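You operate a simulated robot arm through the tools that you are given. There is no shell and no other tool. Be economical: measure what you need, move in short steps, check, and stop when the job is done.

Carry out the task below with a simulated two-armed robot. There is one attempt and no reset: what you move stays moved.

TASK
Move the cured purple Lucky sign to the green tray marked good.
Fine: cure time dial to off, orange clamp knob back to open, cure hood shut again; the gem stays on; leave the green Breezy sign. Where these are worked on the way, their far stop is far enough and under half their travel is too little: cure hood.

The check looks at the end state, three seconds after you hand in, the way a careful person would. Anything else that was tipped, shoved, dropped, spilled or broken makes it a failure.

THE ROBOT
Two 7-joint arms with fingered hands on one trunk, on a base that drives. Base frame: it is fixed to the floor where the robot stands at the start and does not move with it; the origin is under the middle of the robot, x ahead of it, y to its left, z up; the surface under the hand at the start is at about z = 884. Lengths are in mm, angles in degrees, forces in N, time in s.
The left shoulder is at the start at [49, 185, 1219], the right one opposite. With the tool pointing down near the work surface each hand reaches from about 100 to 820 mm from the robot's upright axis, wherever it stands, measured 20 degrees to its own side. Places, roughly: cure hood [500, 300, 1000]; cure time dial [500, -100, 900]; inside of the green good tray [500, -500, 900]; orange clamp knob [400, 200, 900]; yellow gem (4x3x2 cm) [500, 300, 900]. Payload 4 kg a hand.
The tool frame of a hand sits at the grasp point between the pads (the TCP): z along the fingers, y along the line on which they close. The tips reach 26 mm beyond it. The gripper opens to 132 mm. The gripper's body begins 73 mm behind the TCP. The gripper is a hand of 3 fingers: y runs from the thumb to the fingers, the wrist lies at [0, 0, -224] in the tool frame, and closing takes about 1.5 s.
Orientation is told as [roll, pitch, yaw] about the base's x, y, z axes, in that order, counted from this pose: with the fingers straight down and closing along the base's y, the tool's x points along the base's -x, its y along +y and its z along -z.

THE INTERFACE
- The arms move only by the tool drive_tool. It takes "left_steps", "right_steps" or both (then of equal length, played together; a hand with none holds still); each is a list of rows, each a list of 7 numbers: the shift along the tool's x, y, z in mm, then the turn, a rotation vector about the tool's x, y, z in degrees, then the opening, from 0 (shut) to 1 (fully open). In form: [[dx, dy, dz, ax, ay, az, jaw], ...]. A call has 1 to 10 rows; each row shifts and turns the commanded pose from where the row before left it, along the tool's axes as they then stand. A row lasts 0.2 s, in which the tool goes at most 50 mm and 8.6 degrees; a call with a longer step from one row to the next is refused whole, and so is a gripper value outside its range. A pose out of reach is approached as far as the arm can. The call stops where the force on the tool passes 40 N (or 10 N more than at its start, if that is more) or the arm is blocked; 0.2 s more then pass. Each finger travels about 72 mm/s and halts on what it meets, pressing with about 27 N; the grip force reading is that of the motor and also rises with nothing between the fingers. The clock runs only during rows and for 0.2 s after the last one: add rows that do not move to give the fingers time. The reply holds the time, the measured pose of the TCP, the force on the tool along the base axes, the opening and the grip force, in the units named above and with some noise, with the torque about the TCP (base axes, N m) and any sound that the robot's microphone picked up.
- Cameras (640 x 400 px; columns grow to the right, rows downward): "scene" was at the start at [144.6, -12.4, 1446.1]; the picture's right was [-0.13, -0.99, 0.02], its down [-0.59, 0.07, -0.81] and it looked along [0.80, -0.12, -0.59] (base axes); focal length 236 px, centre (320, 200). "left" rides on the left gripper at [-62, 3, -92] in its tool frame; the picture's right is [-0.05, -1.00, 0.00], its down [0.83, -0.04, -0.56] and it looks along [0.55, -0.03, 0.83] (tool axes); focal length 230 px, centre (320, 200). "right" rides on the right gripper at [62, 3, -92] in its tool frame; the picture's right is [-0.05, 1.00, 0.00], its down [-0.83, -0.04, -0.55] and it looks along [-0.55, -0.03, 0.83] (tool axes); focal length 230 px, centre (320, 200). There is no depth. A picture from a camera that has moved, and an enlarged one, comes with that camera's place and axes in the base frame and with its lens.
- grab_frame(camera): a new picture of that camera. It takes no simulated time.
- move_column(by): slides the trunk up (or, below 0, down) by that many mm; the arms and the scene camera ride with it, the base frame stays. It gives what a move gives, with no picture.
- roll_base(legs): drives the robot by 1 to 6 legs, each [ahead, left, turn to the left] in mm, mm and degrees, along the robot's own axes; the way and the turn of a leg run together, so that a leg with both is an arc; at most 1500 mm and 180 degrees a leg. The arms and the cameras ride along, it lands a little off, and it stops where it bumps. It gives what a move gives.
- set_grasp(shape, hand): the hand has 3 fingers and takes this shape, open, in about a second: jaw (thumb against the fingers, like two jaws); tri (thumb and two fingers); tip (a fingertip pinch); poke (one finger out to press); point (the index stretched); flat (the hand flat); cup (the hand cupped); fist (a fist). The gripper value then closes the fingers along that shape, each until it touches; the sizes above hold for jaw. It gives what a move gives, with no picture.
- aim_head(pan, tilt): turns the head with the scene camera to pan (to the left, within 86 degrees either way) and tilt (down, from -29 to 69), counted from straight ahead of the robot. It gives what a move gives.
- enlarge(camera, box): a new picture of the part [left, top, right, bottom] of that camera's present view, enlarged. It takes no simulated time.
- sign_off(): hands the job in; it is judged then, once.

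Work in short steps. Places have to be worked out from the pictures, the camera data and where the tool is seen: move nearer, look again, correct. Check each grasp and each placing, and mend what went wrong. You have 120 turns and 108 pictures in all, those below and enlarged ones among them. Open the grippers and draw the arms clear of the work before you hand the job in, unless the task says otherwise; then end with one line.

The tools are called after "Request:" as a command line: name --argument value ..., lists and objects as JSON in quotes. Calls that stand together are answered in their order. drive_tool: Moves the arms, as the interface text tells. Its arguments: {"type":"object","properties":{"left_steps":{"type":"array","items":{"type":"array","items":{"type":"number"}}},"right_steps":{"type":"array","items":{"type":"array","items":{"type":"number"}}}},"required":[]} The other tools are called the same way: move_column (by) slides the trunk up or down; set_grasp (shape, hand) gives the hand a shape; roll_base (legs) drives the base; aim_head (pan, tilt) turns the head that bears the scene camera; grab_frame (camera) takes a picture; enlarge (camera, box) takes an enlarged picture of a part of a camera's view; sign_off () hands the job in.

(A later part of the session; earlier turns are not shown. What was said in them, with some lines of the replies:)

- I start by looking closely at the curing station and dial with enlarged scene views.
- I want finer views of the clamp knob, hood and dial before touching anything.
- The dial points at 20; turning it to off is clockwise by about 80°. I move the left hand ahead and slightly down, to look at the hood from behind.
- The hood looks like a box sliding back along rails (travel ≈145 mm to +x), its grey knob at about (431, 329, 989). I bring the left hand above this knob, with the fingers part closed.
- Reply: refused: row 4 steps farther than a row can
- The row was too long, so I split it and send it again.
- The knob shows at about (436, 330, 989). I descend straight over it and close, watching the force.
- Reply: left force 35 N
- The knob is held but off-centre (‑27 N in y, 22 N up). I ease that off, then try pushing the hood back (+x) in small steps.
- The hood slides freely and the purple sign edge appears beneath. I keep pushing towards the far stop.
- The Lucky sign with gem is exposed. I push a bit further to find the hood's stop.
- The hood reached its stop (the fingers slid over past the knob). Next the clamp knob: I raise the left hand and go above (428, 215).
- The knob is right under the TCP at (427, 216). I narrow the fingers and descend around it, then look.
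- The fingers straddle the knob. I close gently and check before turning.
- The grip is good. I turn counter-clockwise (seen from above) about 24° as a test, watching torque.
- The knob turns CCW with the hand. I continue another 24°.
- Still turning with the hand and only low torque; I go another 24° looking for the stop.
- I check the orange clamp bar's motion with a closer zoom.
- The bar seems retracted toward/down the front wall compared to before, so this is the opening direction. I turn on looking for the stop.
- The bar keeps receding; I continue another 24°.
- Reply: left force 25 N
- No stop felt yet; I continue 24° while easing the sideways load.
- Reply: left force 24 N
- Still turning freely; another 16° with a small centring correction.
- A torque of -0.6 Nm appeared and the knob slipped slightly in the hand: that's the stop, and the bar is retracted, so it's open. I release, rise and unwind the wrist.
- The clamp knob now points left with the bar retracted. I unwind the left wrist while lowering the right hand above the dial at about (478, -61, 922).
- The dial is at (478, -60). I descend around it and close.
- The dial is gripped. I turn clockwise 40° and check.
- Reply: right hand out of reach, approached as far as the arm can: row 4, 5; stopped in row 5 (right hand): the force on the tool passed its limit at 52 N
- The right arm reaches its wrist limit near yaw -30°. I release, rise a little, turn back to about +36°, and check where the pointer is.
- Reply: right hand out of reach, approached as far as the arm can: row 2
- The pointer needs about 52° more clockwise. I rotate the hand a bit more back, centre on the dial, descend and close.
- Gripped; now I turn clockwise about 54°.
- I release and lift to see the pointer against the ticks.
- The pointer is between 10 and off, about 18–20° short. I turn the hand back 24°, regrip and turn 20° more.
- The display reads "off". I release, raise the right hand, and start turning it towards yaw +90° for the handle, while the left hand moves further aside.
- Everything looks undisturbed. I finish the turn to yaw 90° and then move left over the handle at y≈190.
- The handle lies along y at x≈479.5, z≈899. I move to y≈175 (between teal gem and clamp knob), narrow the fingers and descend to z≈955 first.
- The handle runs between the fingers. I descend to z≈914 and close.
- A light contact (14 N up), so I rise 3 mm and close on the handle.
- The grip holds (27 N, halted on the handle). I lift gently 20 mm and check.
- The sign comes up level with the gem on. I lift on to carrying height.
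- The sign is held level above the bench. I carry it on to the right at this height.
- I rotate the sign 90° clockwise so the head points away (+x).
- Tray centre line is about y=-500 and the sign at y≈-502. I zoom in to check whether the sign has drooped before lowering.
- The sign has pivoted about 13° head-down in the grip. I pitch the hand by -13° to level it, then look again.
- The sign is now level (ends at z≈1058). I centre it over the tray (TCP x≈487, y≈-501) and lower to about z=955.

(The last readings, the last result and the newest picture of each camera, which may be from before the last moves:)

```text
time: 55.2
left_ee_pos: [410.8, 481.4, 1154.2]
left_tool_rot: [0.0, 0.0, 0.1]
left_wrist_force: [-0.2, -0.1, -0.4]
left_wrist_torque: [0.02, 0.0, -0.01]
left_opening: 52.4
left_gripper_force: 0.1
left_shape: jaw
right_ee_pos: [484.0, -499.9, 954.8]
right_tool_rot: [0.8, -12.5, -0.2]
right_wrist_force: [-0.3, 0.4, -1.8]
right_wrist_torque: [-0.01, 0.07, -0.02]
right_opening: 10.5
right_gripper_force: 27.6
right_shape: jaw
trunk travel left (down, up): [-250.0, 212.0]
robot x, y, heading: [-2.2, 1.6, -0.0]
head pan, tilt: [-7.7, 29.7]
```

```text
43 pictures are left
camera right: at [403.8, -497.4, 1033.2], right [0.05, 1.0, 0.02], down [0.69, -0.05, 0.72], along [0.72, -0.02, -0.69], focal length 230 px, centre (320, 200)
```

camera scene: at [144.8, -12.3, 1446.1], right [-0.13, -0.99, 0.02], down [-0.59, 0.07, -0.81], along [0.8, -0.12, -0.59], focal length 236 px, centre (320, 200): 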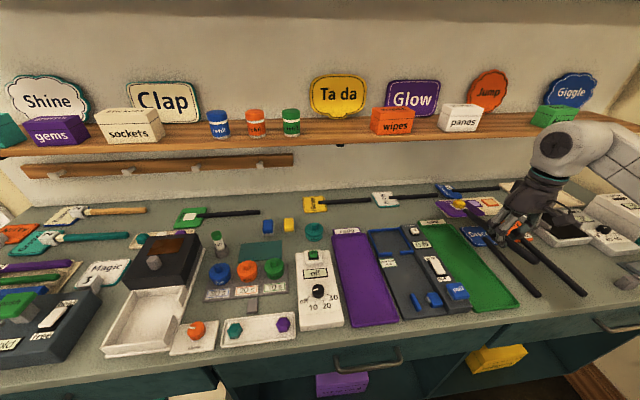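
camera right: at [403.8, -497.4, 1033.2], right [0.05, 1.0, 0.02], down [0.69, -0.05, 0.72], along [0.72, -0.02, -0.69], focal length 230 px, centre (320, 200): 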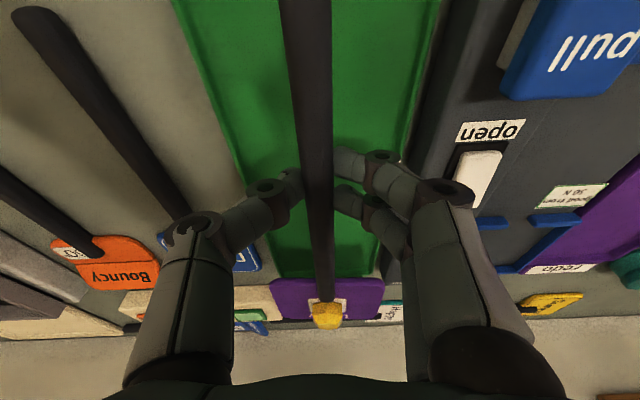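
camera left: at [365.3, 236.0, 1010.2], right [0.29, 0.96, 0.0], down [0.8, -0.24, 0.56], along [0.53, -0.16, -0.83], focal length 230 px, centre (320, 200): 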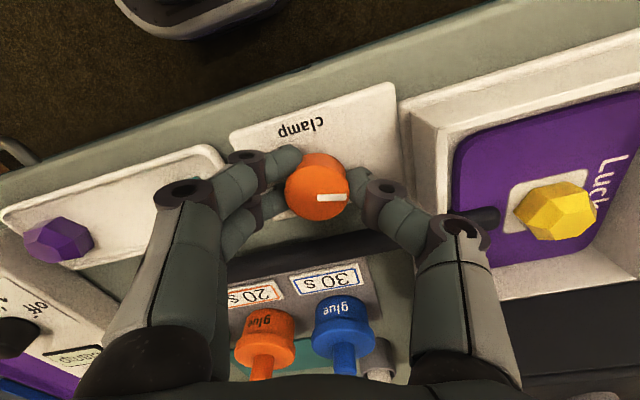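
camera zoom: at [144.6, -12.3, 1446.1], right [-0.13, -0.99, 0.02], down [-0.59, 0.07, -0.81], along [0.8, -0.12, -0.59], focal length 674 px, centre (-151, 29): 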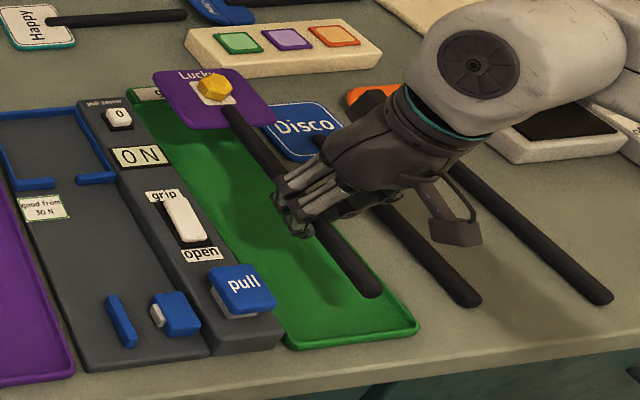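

Sign spans x≈413–704, tray 398–710; I shift 4 mm back and lower toward contact in small steps.

Request:
drive_tool --right_steps '[[3.9, -1, -0.9, 0, 0, 0, 0], [4, 0, 17.6, 0, 0, 0, 0], [2.6, 0, 11.7, 0, 0, 0, 0], [1.3, 0, 5.8, 0, 0, 0, 0], [0, 0, 0, 0, 0, 0, 0]]'

Request:
enlarge --camera "scene" --box '[410, 190, 560, 330]'

```text
time: 56.4
left_ee_pos: [410.4, 480.8, 1154.2]
left_tool_rot: [-0.1, 0.0, 0.0]
left_wrist_force: [1.1, 0.4, 0.2]
left_wrist_torque: [0.04, 0.01, 0.03]
left_opening: 52.2
left_gripper_force: 0.1
left_shape: jaw
right_ee_pos: [480.6, -500.4, 919.2]
right_tool_rot: [0.8, -12.6, -0.3]
right_wrist_force: [0.2, -0.3, -1.4]
right_wrist_torque: [0.02, 0.05, -0.01]
right_opening: 10.7
right_gripper_force: 27.2
right_shape: jaw
trunk travel left (down, up): [-250.0, 212.0]
robot x, y, heading: [-3.5, 0.6, 0.3]
head pan, tilt: [-7.7, 29.7]
```

```text
2.86 times, centred on (485, 260) of scene
camera zoom: at [144.7, -12.5, 1446.1], right [-0.13, -0.99, 0.02], down [-0.59, 0.07, -0.81], along [0.8, -0.12, -0.59], focal length 674 px, centre (-151, 29)
```

zoom: 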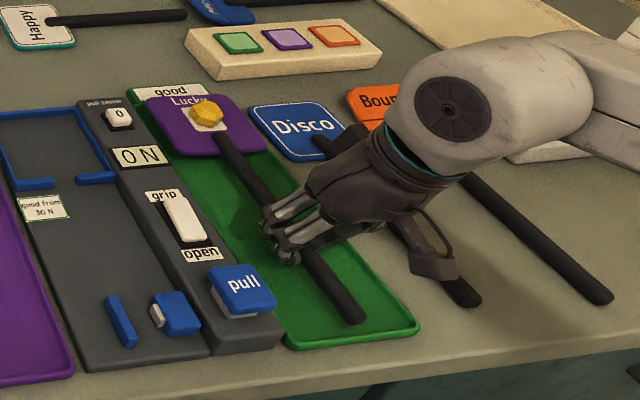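

Still some 10–15 mm above the tray floor. I lower further in 4 mm steps.

Request:
drive_tool --right_steps '[[0.9, 0, 3.9, 0, 0, 0, 0], [0.9, 0, 3.9, 0, 0, 0, 0], [0, 0, 0, 0, 0, 0, 0]]'

Request:
enlarge --camera "scene" --box '[410, 200, 530, 320]'

```text
time: 57.2
left_ee_pos: [409.7, 482.0, 1153.4]
left_tool_rot: [0.0, 0.0, 0.0]
left_wrist_force: [-0.2, 0.6, -0.2]
left_wrist_torque: [0.0, 0.01, 0.03]
left_opening: 52.6
left_gripper_force: 0.0
left_shape: jaw
right_ee_pos: [481.4, -499.5, 912.6]
right_tool_rot: [0.6, -12.6, -0.3]
right_wrist_force: [0.0, 2.0, 10.7]
right_wrist_torque: [0.08, 0.21, -0.04]
right_opening: 11.1
right_gripper_force: 26.7
right_shape: jaw
trunk travel left (down, up): [-250.0, 212.0]
robot x, y, heading: [-0.8, -0.6, 0.0]
head pan, tilt: [-7.7, 29.7]
```

```text
3.33 times, centred on (470, 260) of scene
camera zoom: at [143.7, -11.4, 1446.3], right [-0.13, -0.99, 0.02], down [-0.59, 0.07, -0.81], along [0.8, -0.12, -0.59], focal length 786 px, centre (-180, 0)
```

zoom: 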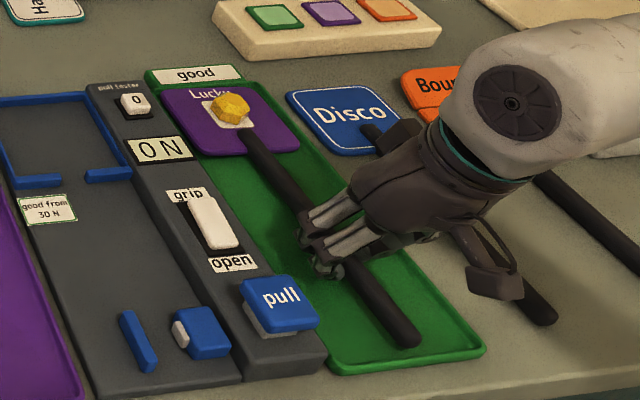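

Contact of ~11 N. I check with the right camera how the head sits relative to the tray rims.

Request:
enlarge --camera "right" --box '[220, 160, 440, 340]'

Request:
enlarge --camera "scene" --box '[425, 215, 495, 265]'

```text
2.22 times, centred on (330, 250) of right
camera zoom: at [400.7, -497.2, 989.6], right [0.05, 1.0, 0.02], down [0.69, -0.05, 0.72], along [0.72, -0.02, -0.69], focal length 511 px, centre (298, 89)
```

zoom: 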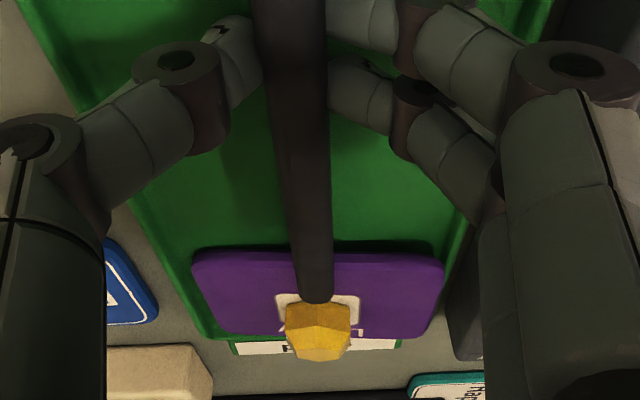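

```text
8.00 times, centred on (460, 240) of scene
camera zoom: at [143.7, -11.4, 1446.3], right [-0.13, -0.99, 0.02], down [-0.59, 0.07, -0.81], along [0.8, -0.12, -0.59], focal length 1886 px, centre (-800, -120)
```

zoom: 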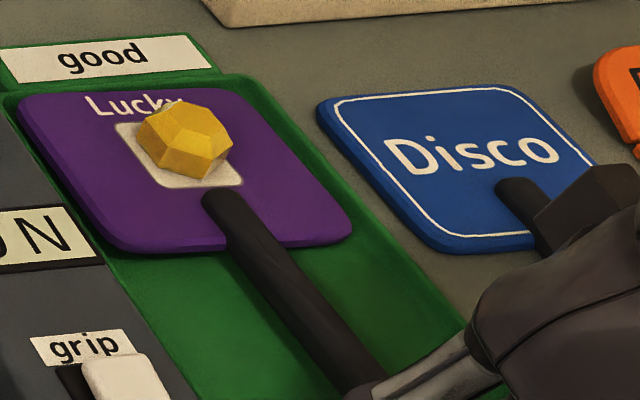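

The head is inside the tray, a few mm left of centre. I lift 2 mm, shift 3 mm right, set down again, and level the release height.

Request:
drive_tool --right_steps '[[-0.4, 0, -2, 0, 0, 0, 0], [0, -3.5, 0, 0, 0, 0, 0], [0.4, 0, 2, 0, 0, 0, 0], [0, 0, 0, 0, 0, 0, 0]]'

Request:
enlarge --camera "scene" --box '[425, 215, 545, 305]'

```text
time: 58.2
left_ee_pos: [408.2, 482.2, 1154.4]
left_tool_rot: [-0.1, -0.1, 0.1]
left_wrist_force: [0.1, -1.0, -0.5]
left_wrist_torque: [-0.01, -0.01, -0.01]
left_opening: 52.5
left_gripper_force: 0.0
left_shape: jaw
right_ee_pos: [481.5, -504.2, 911.5]
right_tool_rot: [0.7, -12.6, -0.2]
right_wrist_force: [-1.3, 1.5, 13.4]
right_wrist_torque: [0.18, 0.18, -0.03]
right_opening: 11.3
right_gripper_force: 26.9
right_shape: jaw
trunk travel left (down, up): [-250.0, 212.0]
robot x, y, heading: [-0.8, -3.3, -0.1]
head pan, tilt: [-7.7, 29.7]
```

```text
4.44 times, centred on (485, 260) of scene
camera zoom: at [143.2, -10.9, 1446.4], right [-0.13, -0.99, 0.02], down [-0.59, 0.06, -0.81], along [0.8, -0.12, -0.59], focal length 1048 px, centre (-413, -67)
```

zoom: 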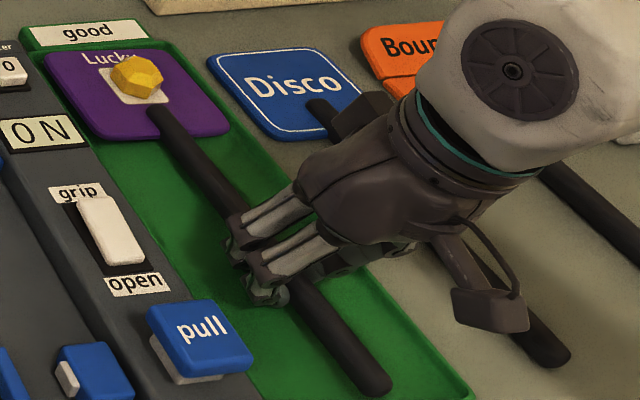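

It sits well inside the tray. I open the fingers gradually and draw back along the finger axis.

Request:
drive_tool --right_steps '[[0, 0, 0, 0, 0, 0, 0.08], [0, 0, 0, 0, 0, 0, 0.15], [0, 0, 0, 0, 0, 0, 0.25], [0, 0, 0, 0, 0, 0, 0.3], [0, 0, 0, 0, 0, 0, 0.3], [0, 0, -10, 0, 0, 0, 0.3], [0, 0, -20, 0, 0, 0, 0.3], [0, 0, -30, 0, 0, 0, 0.3], [0, 0, -40, 0, 0, 0, 0.3], [0, 0, -40, 0, 0, 0, 0.3]]'

Request:
enlarge --camera "scene" --box '[425, 215, 545, 305]'

Request:
grab_frame --camera "right"

```text
time: 60.4
left_ee_pos: [409.2, 481.4, 1154.7]
left_tool_rot: [-0.2, 0.0, 0.2]
left_wrist_force: [0.1, 0.2, 0.2]
left_wrist_torque: [-0.01, -0.01, 0.01]
left_opening: 52.3
left_gripper_force: 0.0
left_shape: jaw
right_ee_pos: [448.0, -503.6, 1050.7]
right_tool_rot: [0.7, -12.4, -0.2]
right_wrist_force: [-0.1, 0.4, 0.0]
right_wrist_torque: [0.0, 0.0, 0.03]
right_opening: 39.3
right_gripper_force: 0.0
right_shape: jaw
trunk travel left (down, up): [-250.0, 212.0]
robot x, y, heading: [0.3, 1.3, 0.1]
head pan, tilt: [-7.7, 29.7]
```

```text
4.44 times, centred on (485, 260) of scene
camera zoom: at [143.4, -11.2, 1446.3], right [-0.13, -0.99, 0.02], down [-0.59, 0.07, -0.81], along [0.8, -0.12, -0.59], focal length 1048 px, centre (-413, -67)
```

zoom: 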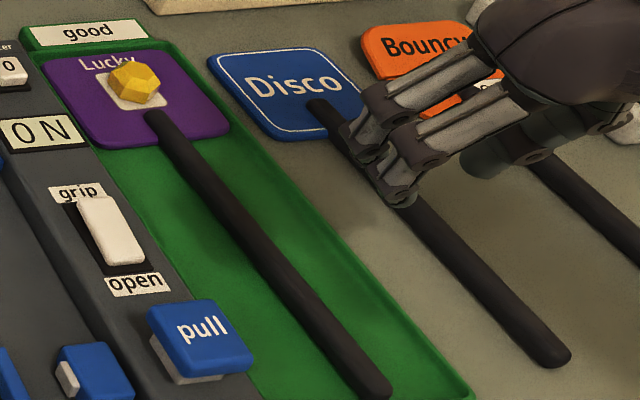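

```text
36 pictures are left
camera right: at [367.7, -500.7, 1127.4], right [0.05, 1.0, 0.02], down [0.69, -0.05, 0.72], along [0.72, -0.02, -0.69], focal length 230 px, centre (320, 200)
```

right: 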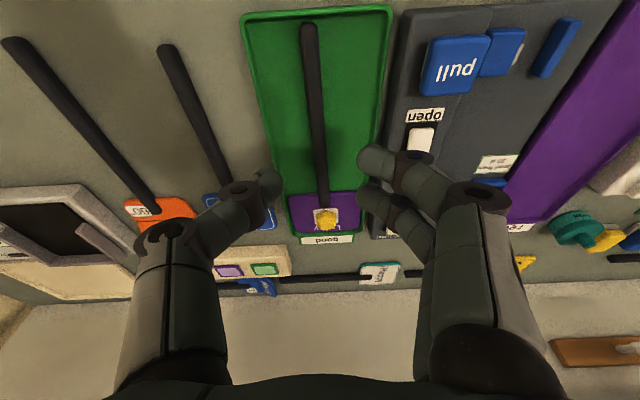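

The sign lies flat in the good tray with its gem on. Now the hood: I bring the left hand above its knob (≈(562, 328)) and raise the right hand a little.

Request:
drive_tool --left_steps '[[-35, -35, 0, 0, 0, 0, 0.6], [-35, -35, 0, 0, 0, 0, 0.6], [-35, -35, 0, 0, 0, 0, 0.6], [-35, -35, 0, 0, 0, 0, 0.6], [-12, -11, 30, 0, 0, 0, 0.6], [0, 0, 45, 0, 0, 0, 0.6], [0, 0, 0, 0, 0, 0, 0.6]]' --right_steps '[[0, 0, -25, 0, 0, 0, 0.4], [0, 0, -25, 0, 4, 0, 0.5], [0, 0, -25, 0, 4, 0, 0.6], [0, 0, -25, 0, 4, 0, 0.6], [0, 0, 0, 0, 0, 0, 0.6], [0, 0, 0, 0, 0, 0, 0.6], [0, 0, 0, 0, 0, 0, 0.6]]'

Request:
grab_frame --camera "left"

Request:
grab_frame --camera "scene"

```text
time: 62.0
left_ee_pos: [564.3, 330.2, 1077.6]
left_tool_rot: [0.0, 0.0, 0.1]
left_wrist_force: [-0.2, 0.6, 0.2]
left_wrist_torque: [0.01, -0.02, 0.04]
left_opening: 78.8
left_gripper_force: 0.0
left_shape: jaw
right_ee_pos: [432.3, -509.0, 1144.9]
right_tool_rot: [0.9, -0.5, -0.1]
right_wrist_force: [0.3, -0.7, -0.7]
right_wrist_torque: [0.01, 0.01, 0.02]
right_opening: 78.9
right_gripper_force: 0.1
right_shape: jaw
trunk travel left (down, up): [-250.0, 212.0]
robot x, y, heading: [-1.2, -0.7, 0.2]
head pan, tilt: [-7.7, 29.7]
```

```text
35 pictures are left
camera left: at [624.0, 333.7, 1169.8], right [0.05, -1.0, 0.0], down [-0.83, -0.04, 0.56], along [-0.55, -0.03, -0.83], focal length 230 px, centre (320, 200)
```

left: 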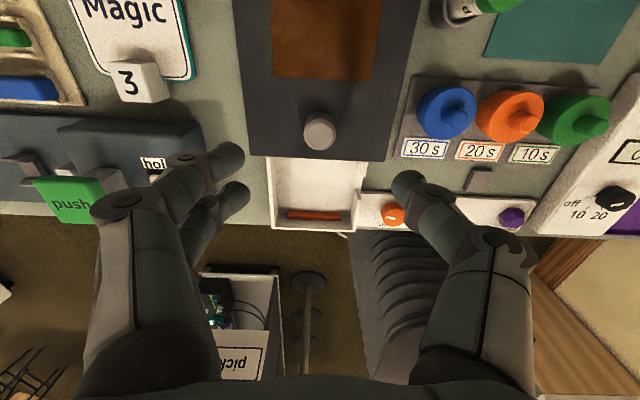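

```text
34 pictures are left
camera scene: at [144.3, -13.1, 1446.2], right [-0.13, -0.99, 0.01], down [-0.59, 0.07, -0.81], along [0.8, -0.12, -0.59], focal length 236 px, centre (320, 200)
```

scene: 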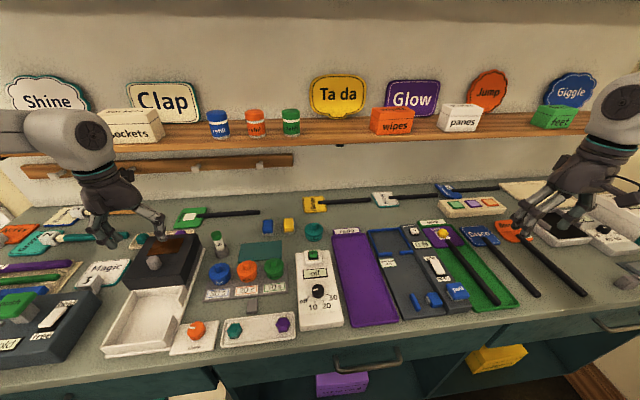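

The knob is at (570, 331). I descend over it and close.

Request:
drive_tool --left_steps '[[-6, 3, 30, 0, 0, 0, 0.6], [0, 0, 40, 0, 0, 0, 0.5], [0, 0, 12, 0, 0, 0, 0.4], [0, 0, 0, 0, 0, 0, 0.2], [0, 0, 0, 0, 0, 0, 0.15], [0, 0, 0, 0, 0, 0, 0.15]]'

Request:
grab_frame --camera "left"

```text
time: 63.4
left_ee_pos: [569.9, 333.0, 995.2]
left_tool_rot: [0.0, 0.1, 0.1]
left_wrist_force: [0.7, -4.0, 0.2]
left_wrist_torque: [-0.04, -0.01, 0.01]
left_opening: 20.9
left_gripper_force: 0.1
left_shape: jaw
right_ee_pos: [432.3, -508.4, 1144.2]
right_tool_rot: [0.8, -0.4, -0.1]
right_wrist_force: [-0.6, 0.9, -0.5]
right_wrist_torque: [0.02, 0.0, 0.01]
right_opening: 78.8
right_gripper_force: 0.1
right_shape: jaw
trunk travel left (down, up): [-250.0, 212.0]
robot x, y, heading: [-0.5, -2.9, -0.0]
head pan, tilt: [-7.7, 29.7]
```

```text
33 pictures are left
camera left: at [630.1, 335.7, 1088.1], right [0.05, -1.0, 0.0], down [-0.83, -0.04, 0.56], along [-0.55, -0.03, -0.83], focal length 230 px, centre (320, 200)
```

left: 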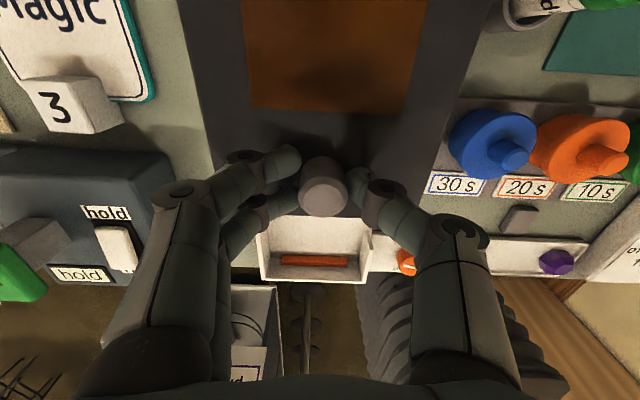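

The knob is between the fingers. I tighten and pull the hood back towards the robot.

Request:
drive_tool --left_steps '[[0, 0, 0, 0, 0, 0, 0.05], [5, 0, 0, 0, 0, 0, 0.05], [15, 0, 0, 0, 0, 0, 0.05], [20, 0, 0, 0, 0, 0, 0.05], [20, 0, 0, 0, 0, 0, 0.05], [20, 0, 0, 0, 0, 0, 0.05], [20, 0, 0, 0, 0, 0, 0.05], [15, 0, 0, 0, 0, 0, 0.05], [10, 0, 0, 0, 0, 0, 0.05]]'

Request:
enlarge --camera "scene" --box '[60, 200, 300, 360]'

```text
time: 65.4
left_ee_pos: [442.8, 333.6, 997.1]
left_tool_rot: [0.0, 0.0, 0.1]
left_wrist_force: [-1.2, -4.8, -13.0]
left_wrist_torque: [-0.07, 0.02, -0.02]
left_opening: 14.4
left_gripper_force: 26.9
left_shape: jaw
right_ee_pos: [433.6, -506.8, 1145.0]
right_tool_rot: [0.8, -0.5, -0.1]
right_wrist_force: [0.5, 0.2, 0.4]
right_wrist_torque: [0.04, -0.01, -0.02]
right_opening: 78.8
right_gripper_force: 0.0
right_shape: jaw
trunk travel left (down, up): [-250.0, 212.0]
robot x, y, heading: [-0.4, -3.5, 0.3]
head pan, tilt: [-7.7, 29.7]
```

```text
2.50 times, centred on (180, 280) of scene
camera zoom: at [145.2, -12.3, 1446.0], right [-0.13, -0.99, 0.02], down [-0.59, 0.07, -0.81], along [0.8, -0.12, -0.59], focal length 589 px, centre (670, 0)
```

zoom: 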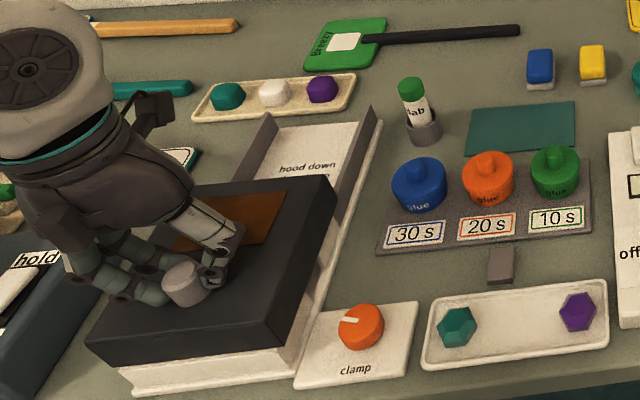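

Nearly shut; about 10 mm more to the front stop.

Request:
drive_tool --left_steps '[[4, 0, -1, 0, 0, 0, 0.05], [4, 0, 0, 0, 0, 0, 0.05], [4, 0, 0, 0, 0, 0, 0.05], [3, 0, 0, 0, 0, 0, 0.05], [0, 0, 0, 0, 0, 0, 0.05]]'

Request:
enlarge --camera "scene" --box '[60, 200, 300, 360]'

```text
time: 66.6
left_ee_pos: [435.9, 333.3, 997.0]
left_tool_rot: [0.0, -0.1, 0.2]
left_wrist_force: [26.3, -1.3, -17.1]
left_wrist_torque: [0.06, -0.53, 0.08]
left_opening: 13.7
left_gripper_force: 27.2
left_shape: jaw
right_ee_pos: [437.0, -507.6, 1143.3]
right_tool_rot: [0.8, -0.2, -0.1]
right_wrist_force: [0.1, 0.3, -0.6]
right_wrist_torque: [0.03, 0.0, 0.02]
right_opening: 78.6
right_gripper_force: 0.1
right_shape: jaw
trunk travel left (down, up): [-250.0, 212.0]
robot x, y, heading: [1.0, 0.1, 0.1]
head pan, tilt: [-7.7, 29.7]
```

```text
2.50 times, centred on (180, 280) of scene
camera zoom: at [150.6, -11.9, 1445.5], right [-0.13, -0.99, 0.02], down [-0.59, 0.07, -0.8], along [0.8, -0.12, -0.6], focal length 589 px, centre (670, 0)
```

zoom: 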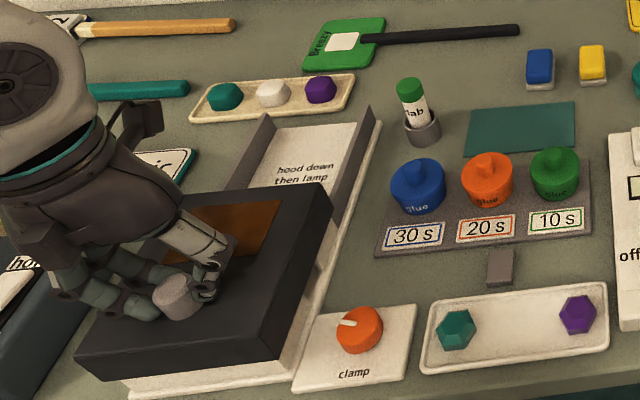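

The hood is against its front stop (26 N). I relieve, open, and lift the left hand away to the side.

Request:
drive_tool --left_steps '[[-3, 0, 0, 0, 0, 0, 0.15], [0, 0, 0, 0, 0, 0, 0.35], [0, 0, 0, 0, 0, 0, 0.5], [0, 0, -30, 0, 0, 0, 0.5], [0, 0, -45, 0, 0, 0, 0.5], [0, 0, -45, 0, 0, 0, 0.8], [0, 40, -30, 0, 0, 0, 1], [10, 45, 0, 0, 0, 0, 1], [10, 45, 0, 0, 0, 0, 1], [0, 0, 0, 0, 0, 0, 1]]' --right_steps '[[20, 0, -20, 0, 0, 0, 0.8], [20, 0, -20, 0, 0, 0, 1], [20, 0, -20, 0, 0, 0, 1], [20, 0, 0, 0, 0, 0, 1], [0, 0, 0, 0, 0, 0, 1], [0, 0, 0, 0, 0, 0, 1], [0, 0, 0, 0, 0, 0, 1], [0, 0, 0, 0, 0, 0, 1], [0, 0, 0, 0, 0, 0, 1], [0, 0, 0, 0, 0, 0, 1]]'

Request:
grab_frame --camera "scene"

Request:
enlarge --camera "scene" --box '[80, 220, 360, 380]'

Request:
enlarge --camera "scene" --box '[300, 180, 560, 340]'

```text
time: 68.8
left_ee_pos: [409.3, 460.5, 1147.7]
left_tool_rot: [0.0, 0.1, 0.2]
left_wrist_force: [-0.4, -0.2, 0.3]
left_wrist_torque: [0.0, 0.0, -0.01]
left_opening: 131.9
left_gripper_force: 0.0
left_shape: jaw
right_ee_pos: [354.0, -507.3, 1203.8]
right_tool_rot: [0.8, -0.5, 0.0]
right_wrist_force: [-0.3, -0.3, -0.2]
right_wrist_torque: [-0.01, 0.0, 0.0]
right_opening: 132.2
right_gripper_force: 0.1
right_shape: jaw
trunk travel left (down, up): [-250.0, 212.0]
robot x, y, heading: [0.6, -0.4, 0.1]
head pan, tilt: [-7.7, 29.7]
```

```text
30 pictures are left
camera scene: at [144.9, -13.5, 1446.0], right [-0.13, -0.99, 0.01], down [-0.59, 0.07, -0.81], along [0.8, -0.12, -0.59], focal length 236 px, centre (320, 200)
```

scene: 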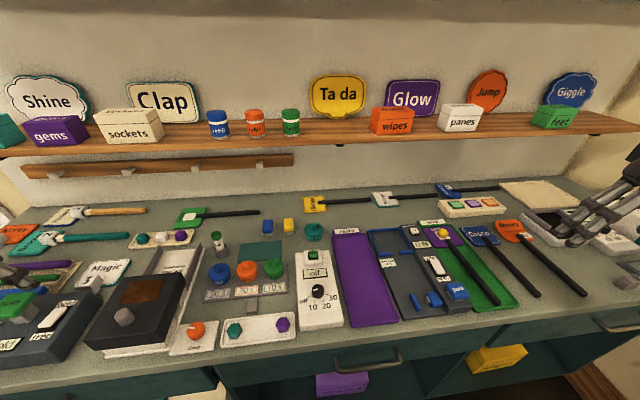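

```text
2.29 times, centred on (220, 300) of scene
camera zoom: at [144.9, -13.5, 1446.0], right [-0.13, -0.99, 0.01], down [-0.59, 0.07, -0.81], along [0.8, -0.12, -0.59], focal length 539 px, centre (549, -29)
```

zoom: 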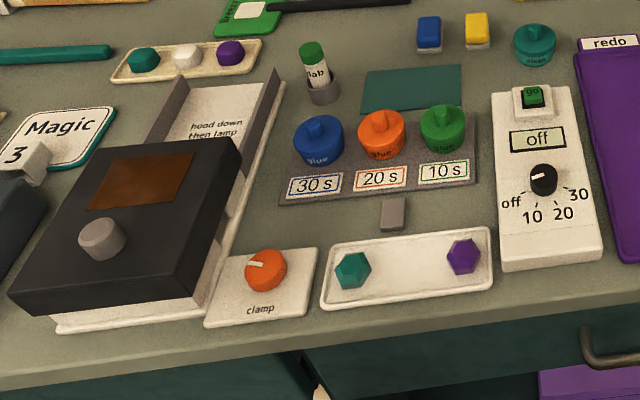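

```text
2.46 times, centred on (430, 260) of scene
camera zoom: at [144.9, -13.5, 1446.0], right [-0.13, -0.99, 0.01], down [-0.59, 0.07, -0.81], along [0.8, -0.12, -0.59], focal length 580 px, centre (49, 52)
```

zoom: 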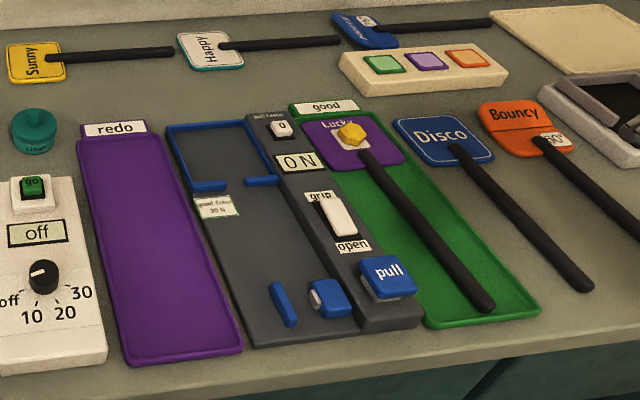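

The final pictures show the Lucky sign with its gem in the good tray. The dial display reads "off", the clamp is open, the hood is shut, and the hands are clear and open.

Request:
sign_off

```text
The job is handed in.
```

The purple Lucky sign is in the green good tray with its gem still on; the cure dial reads off, the clamp knob is turned back to its open stop, the hood is shut, and the Breezy sign was left where it was.
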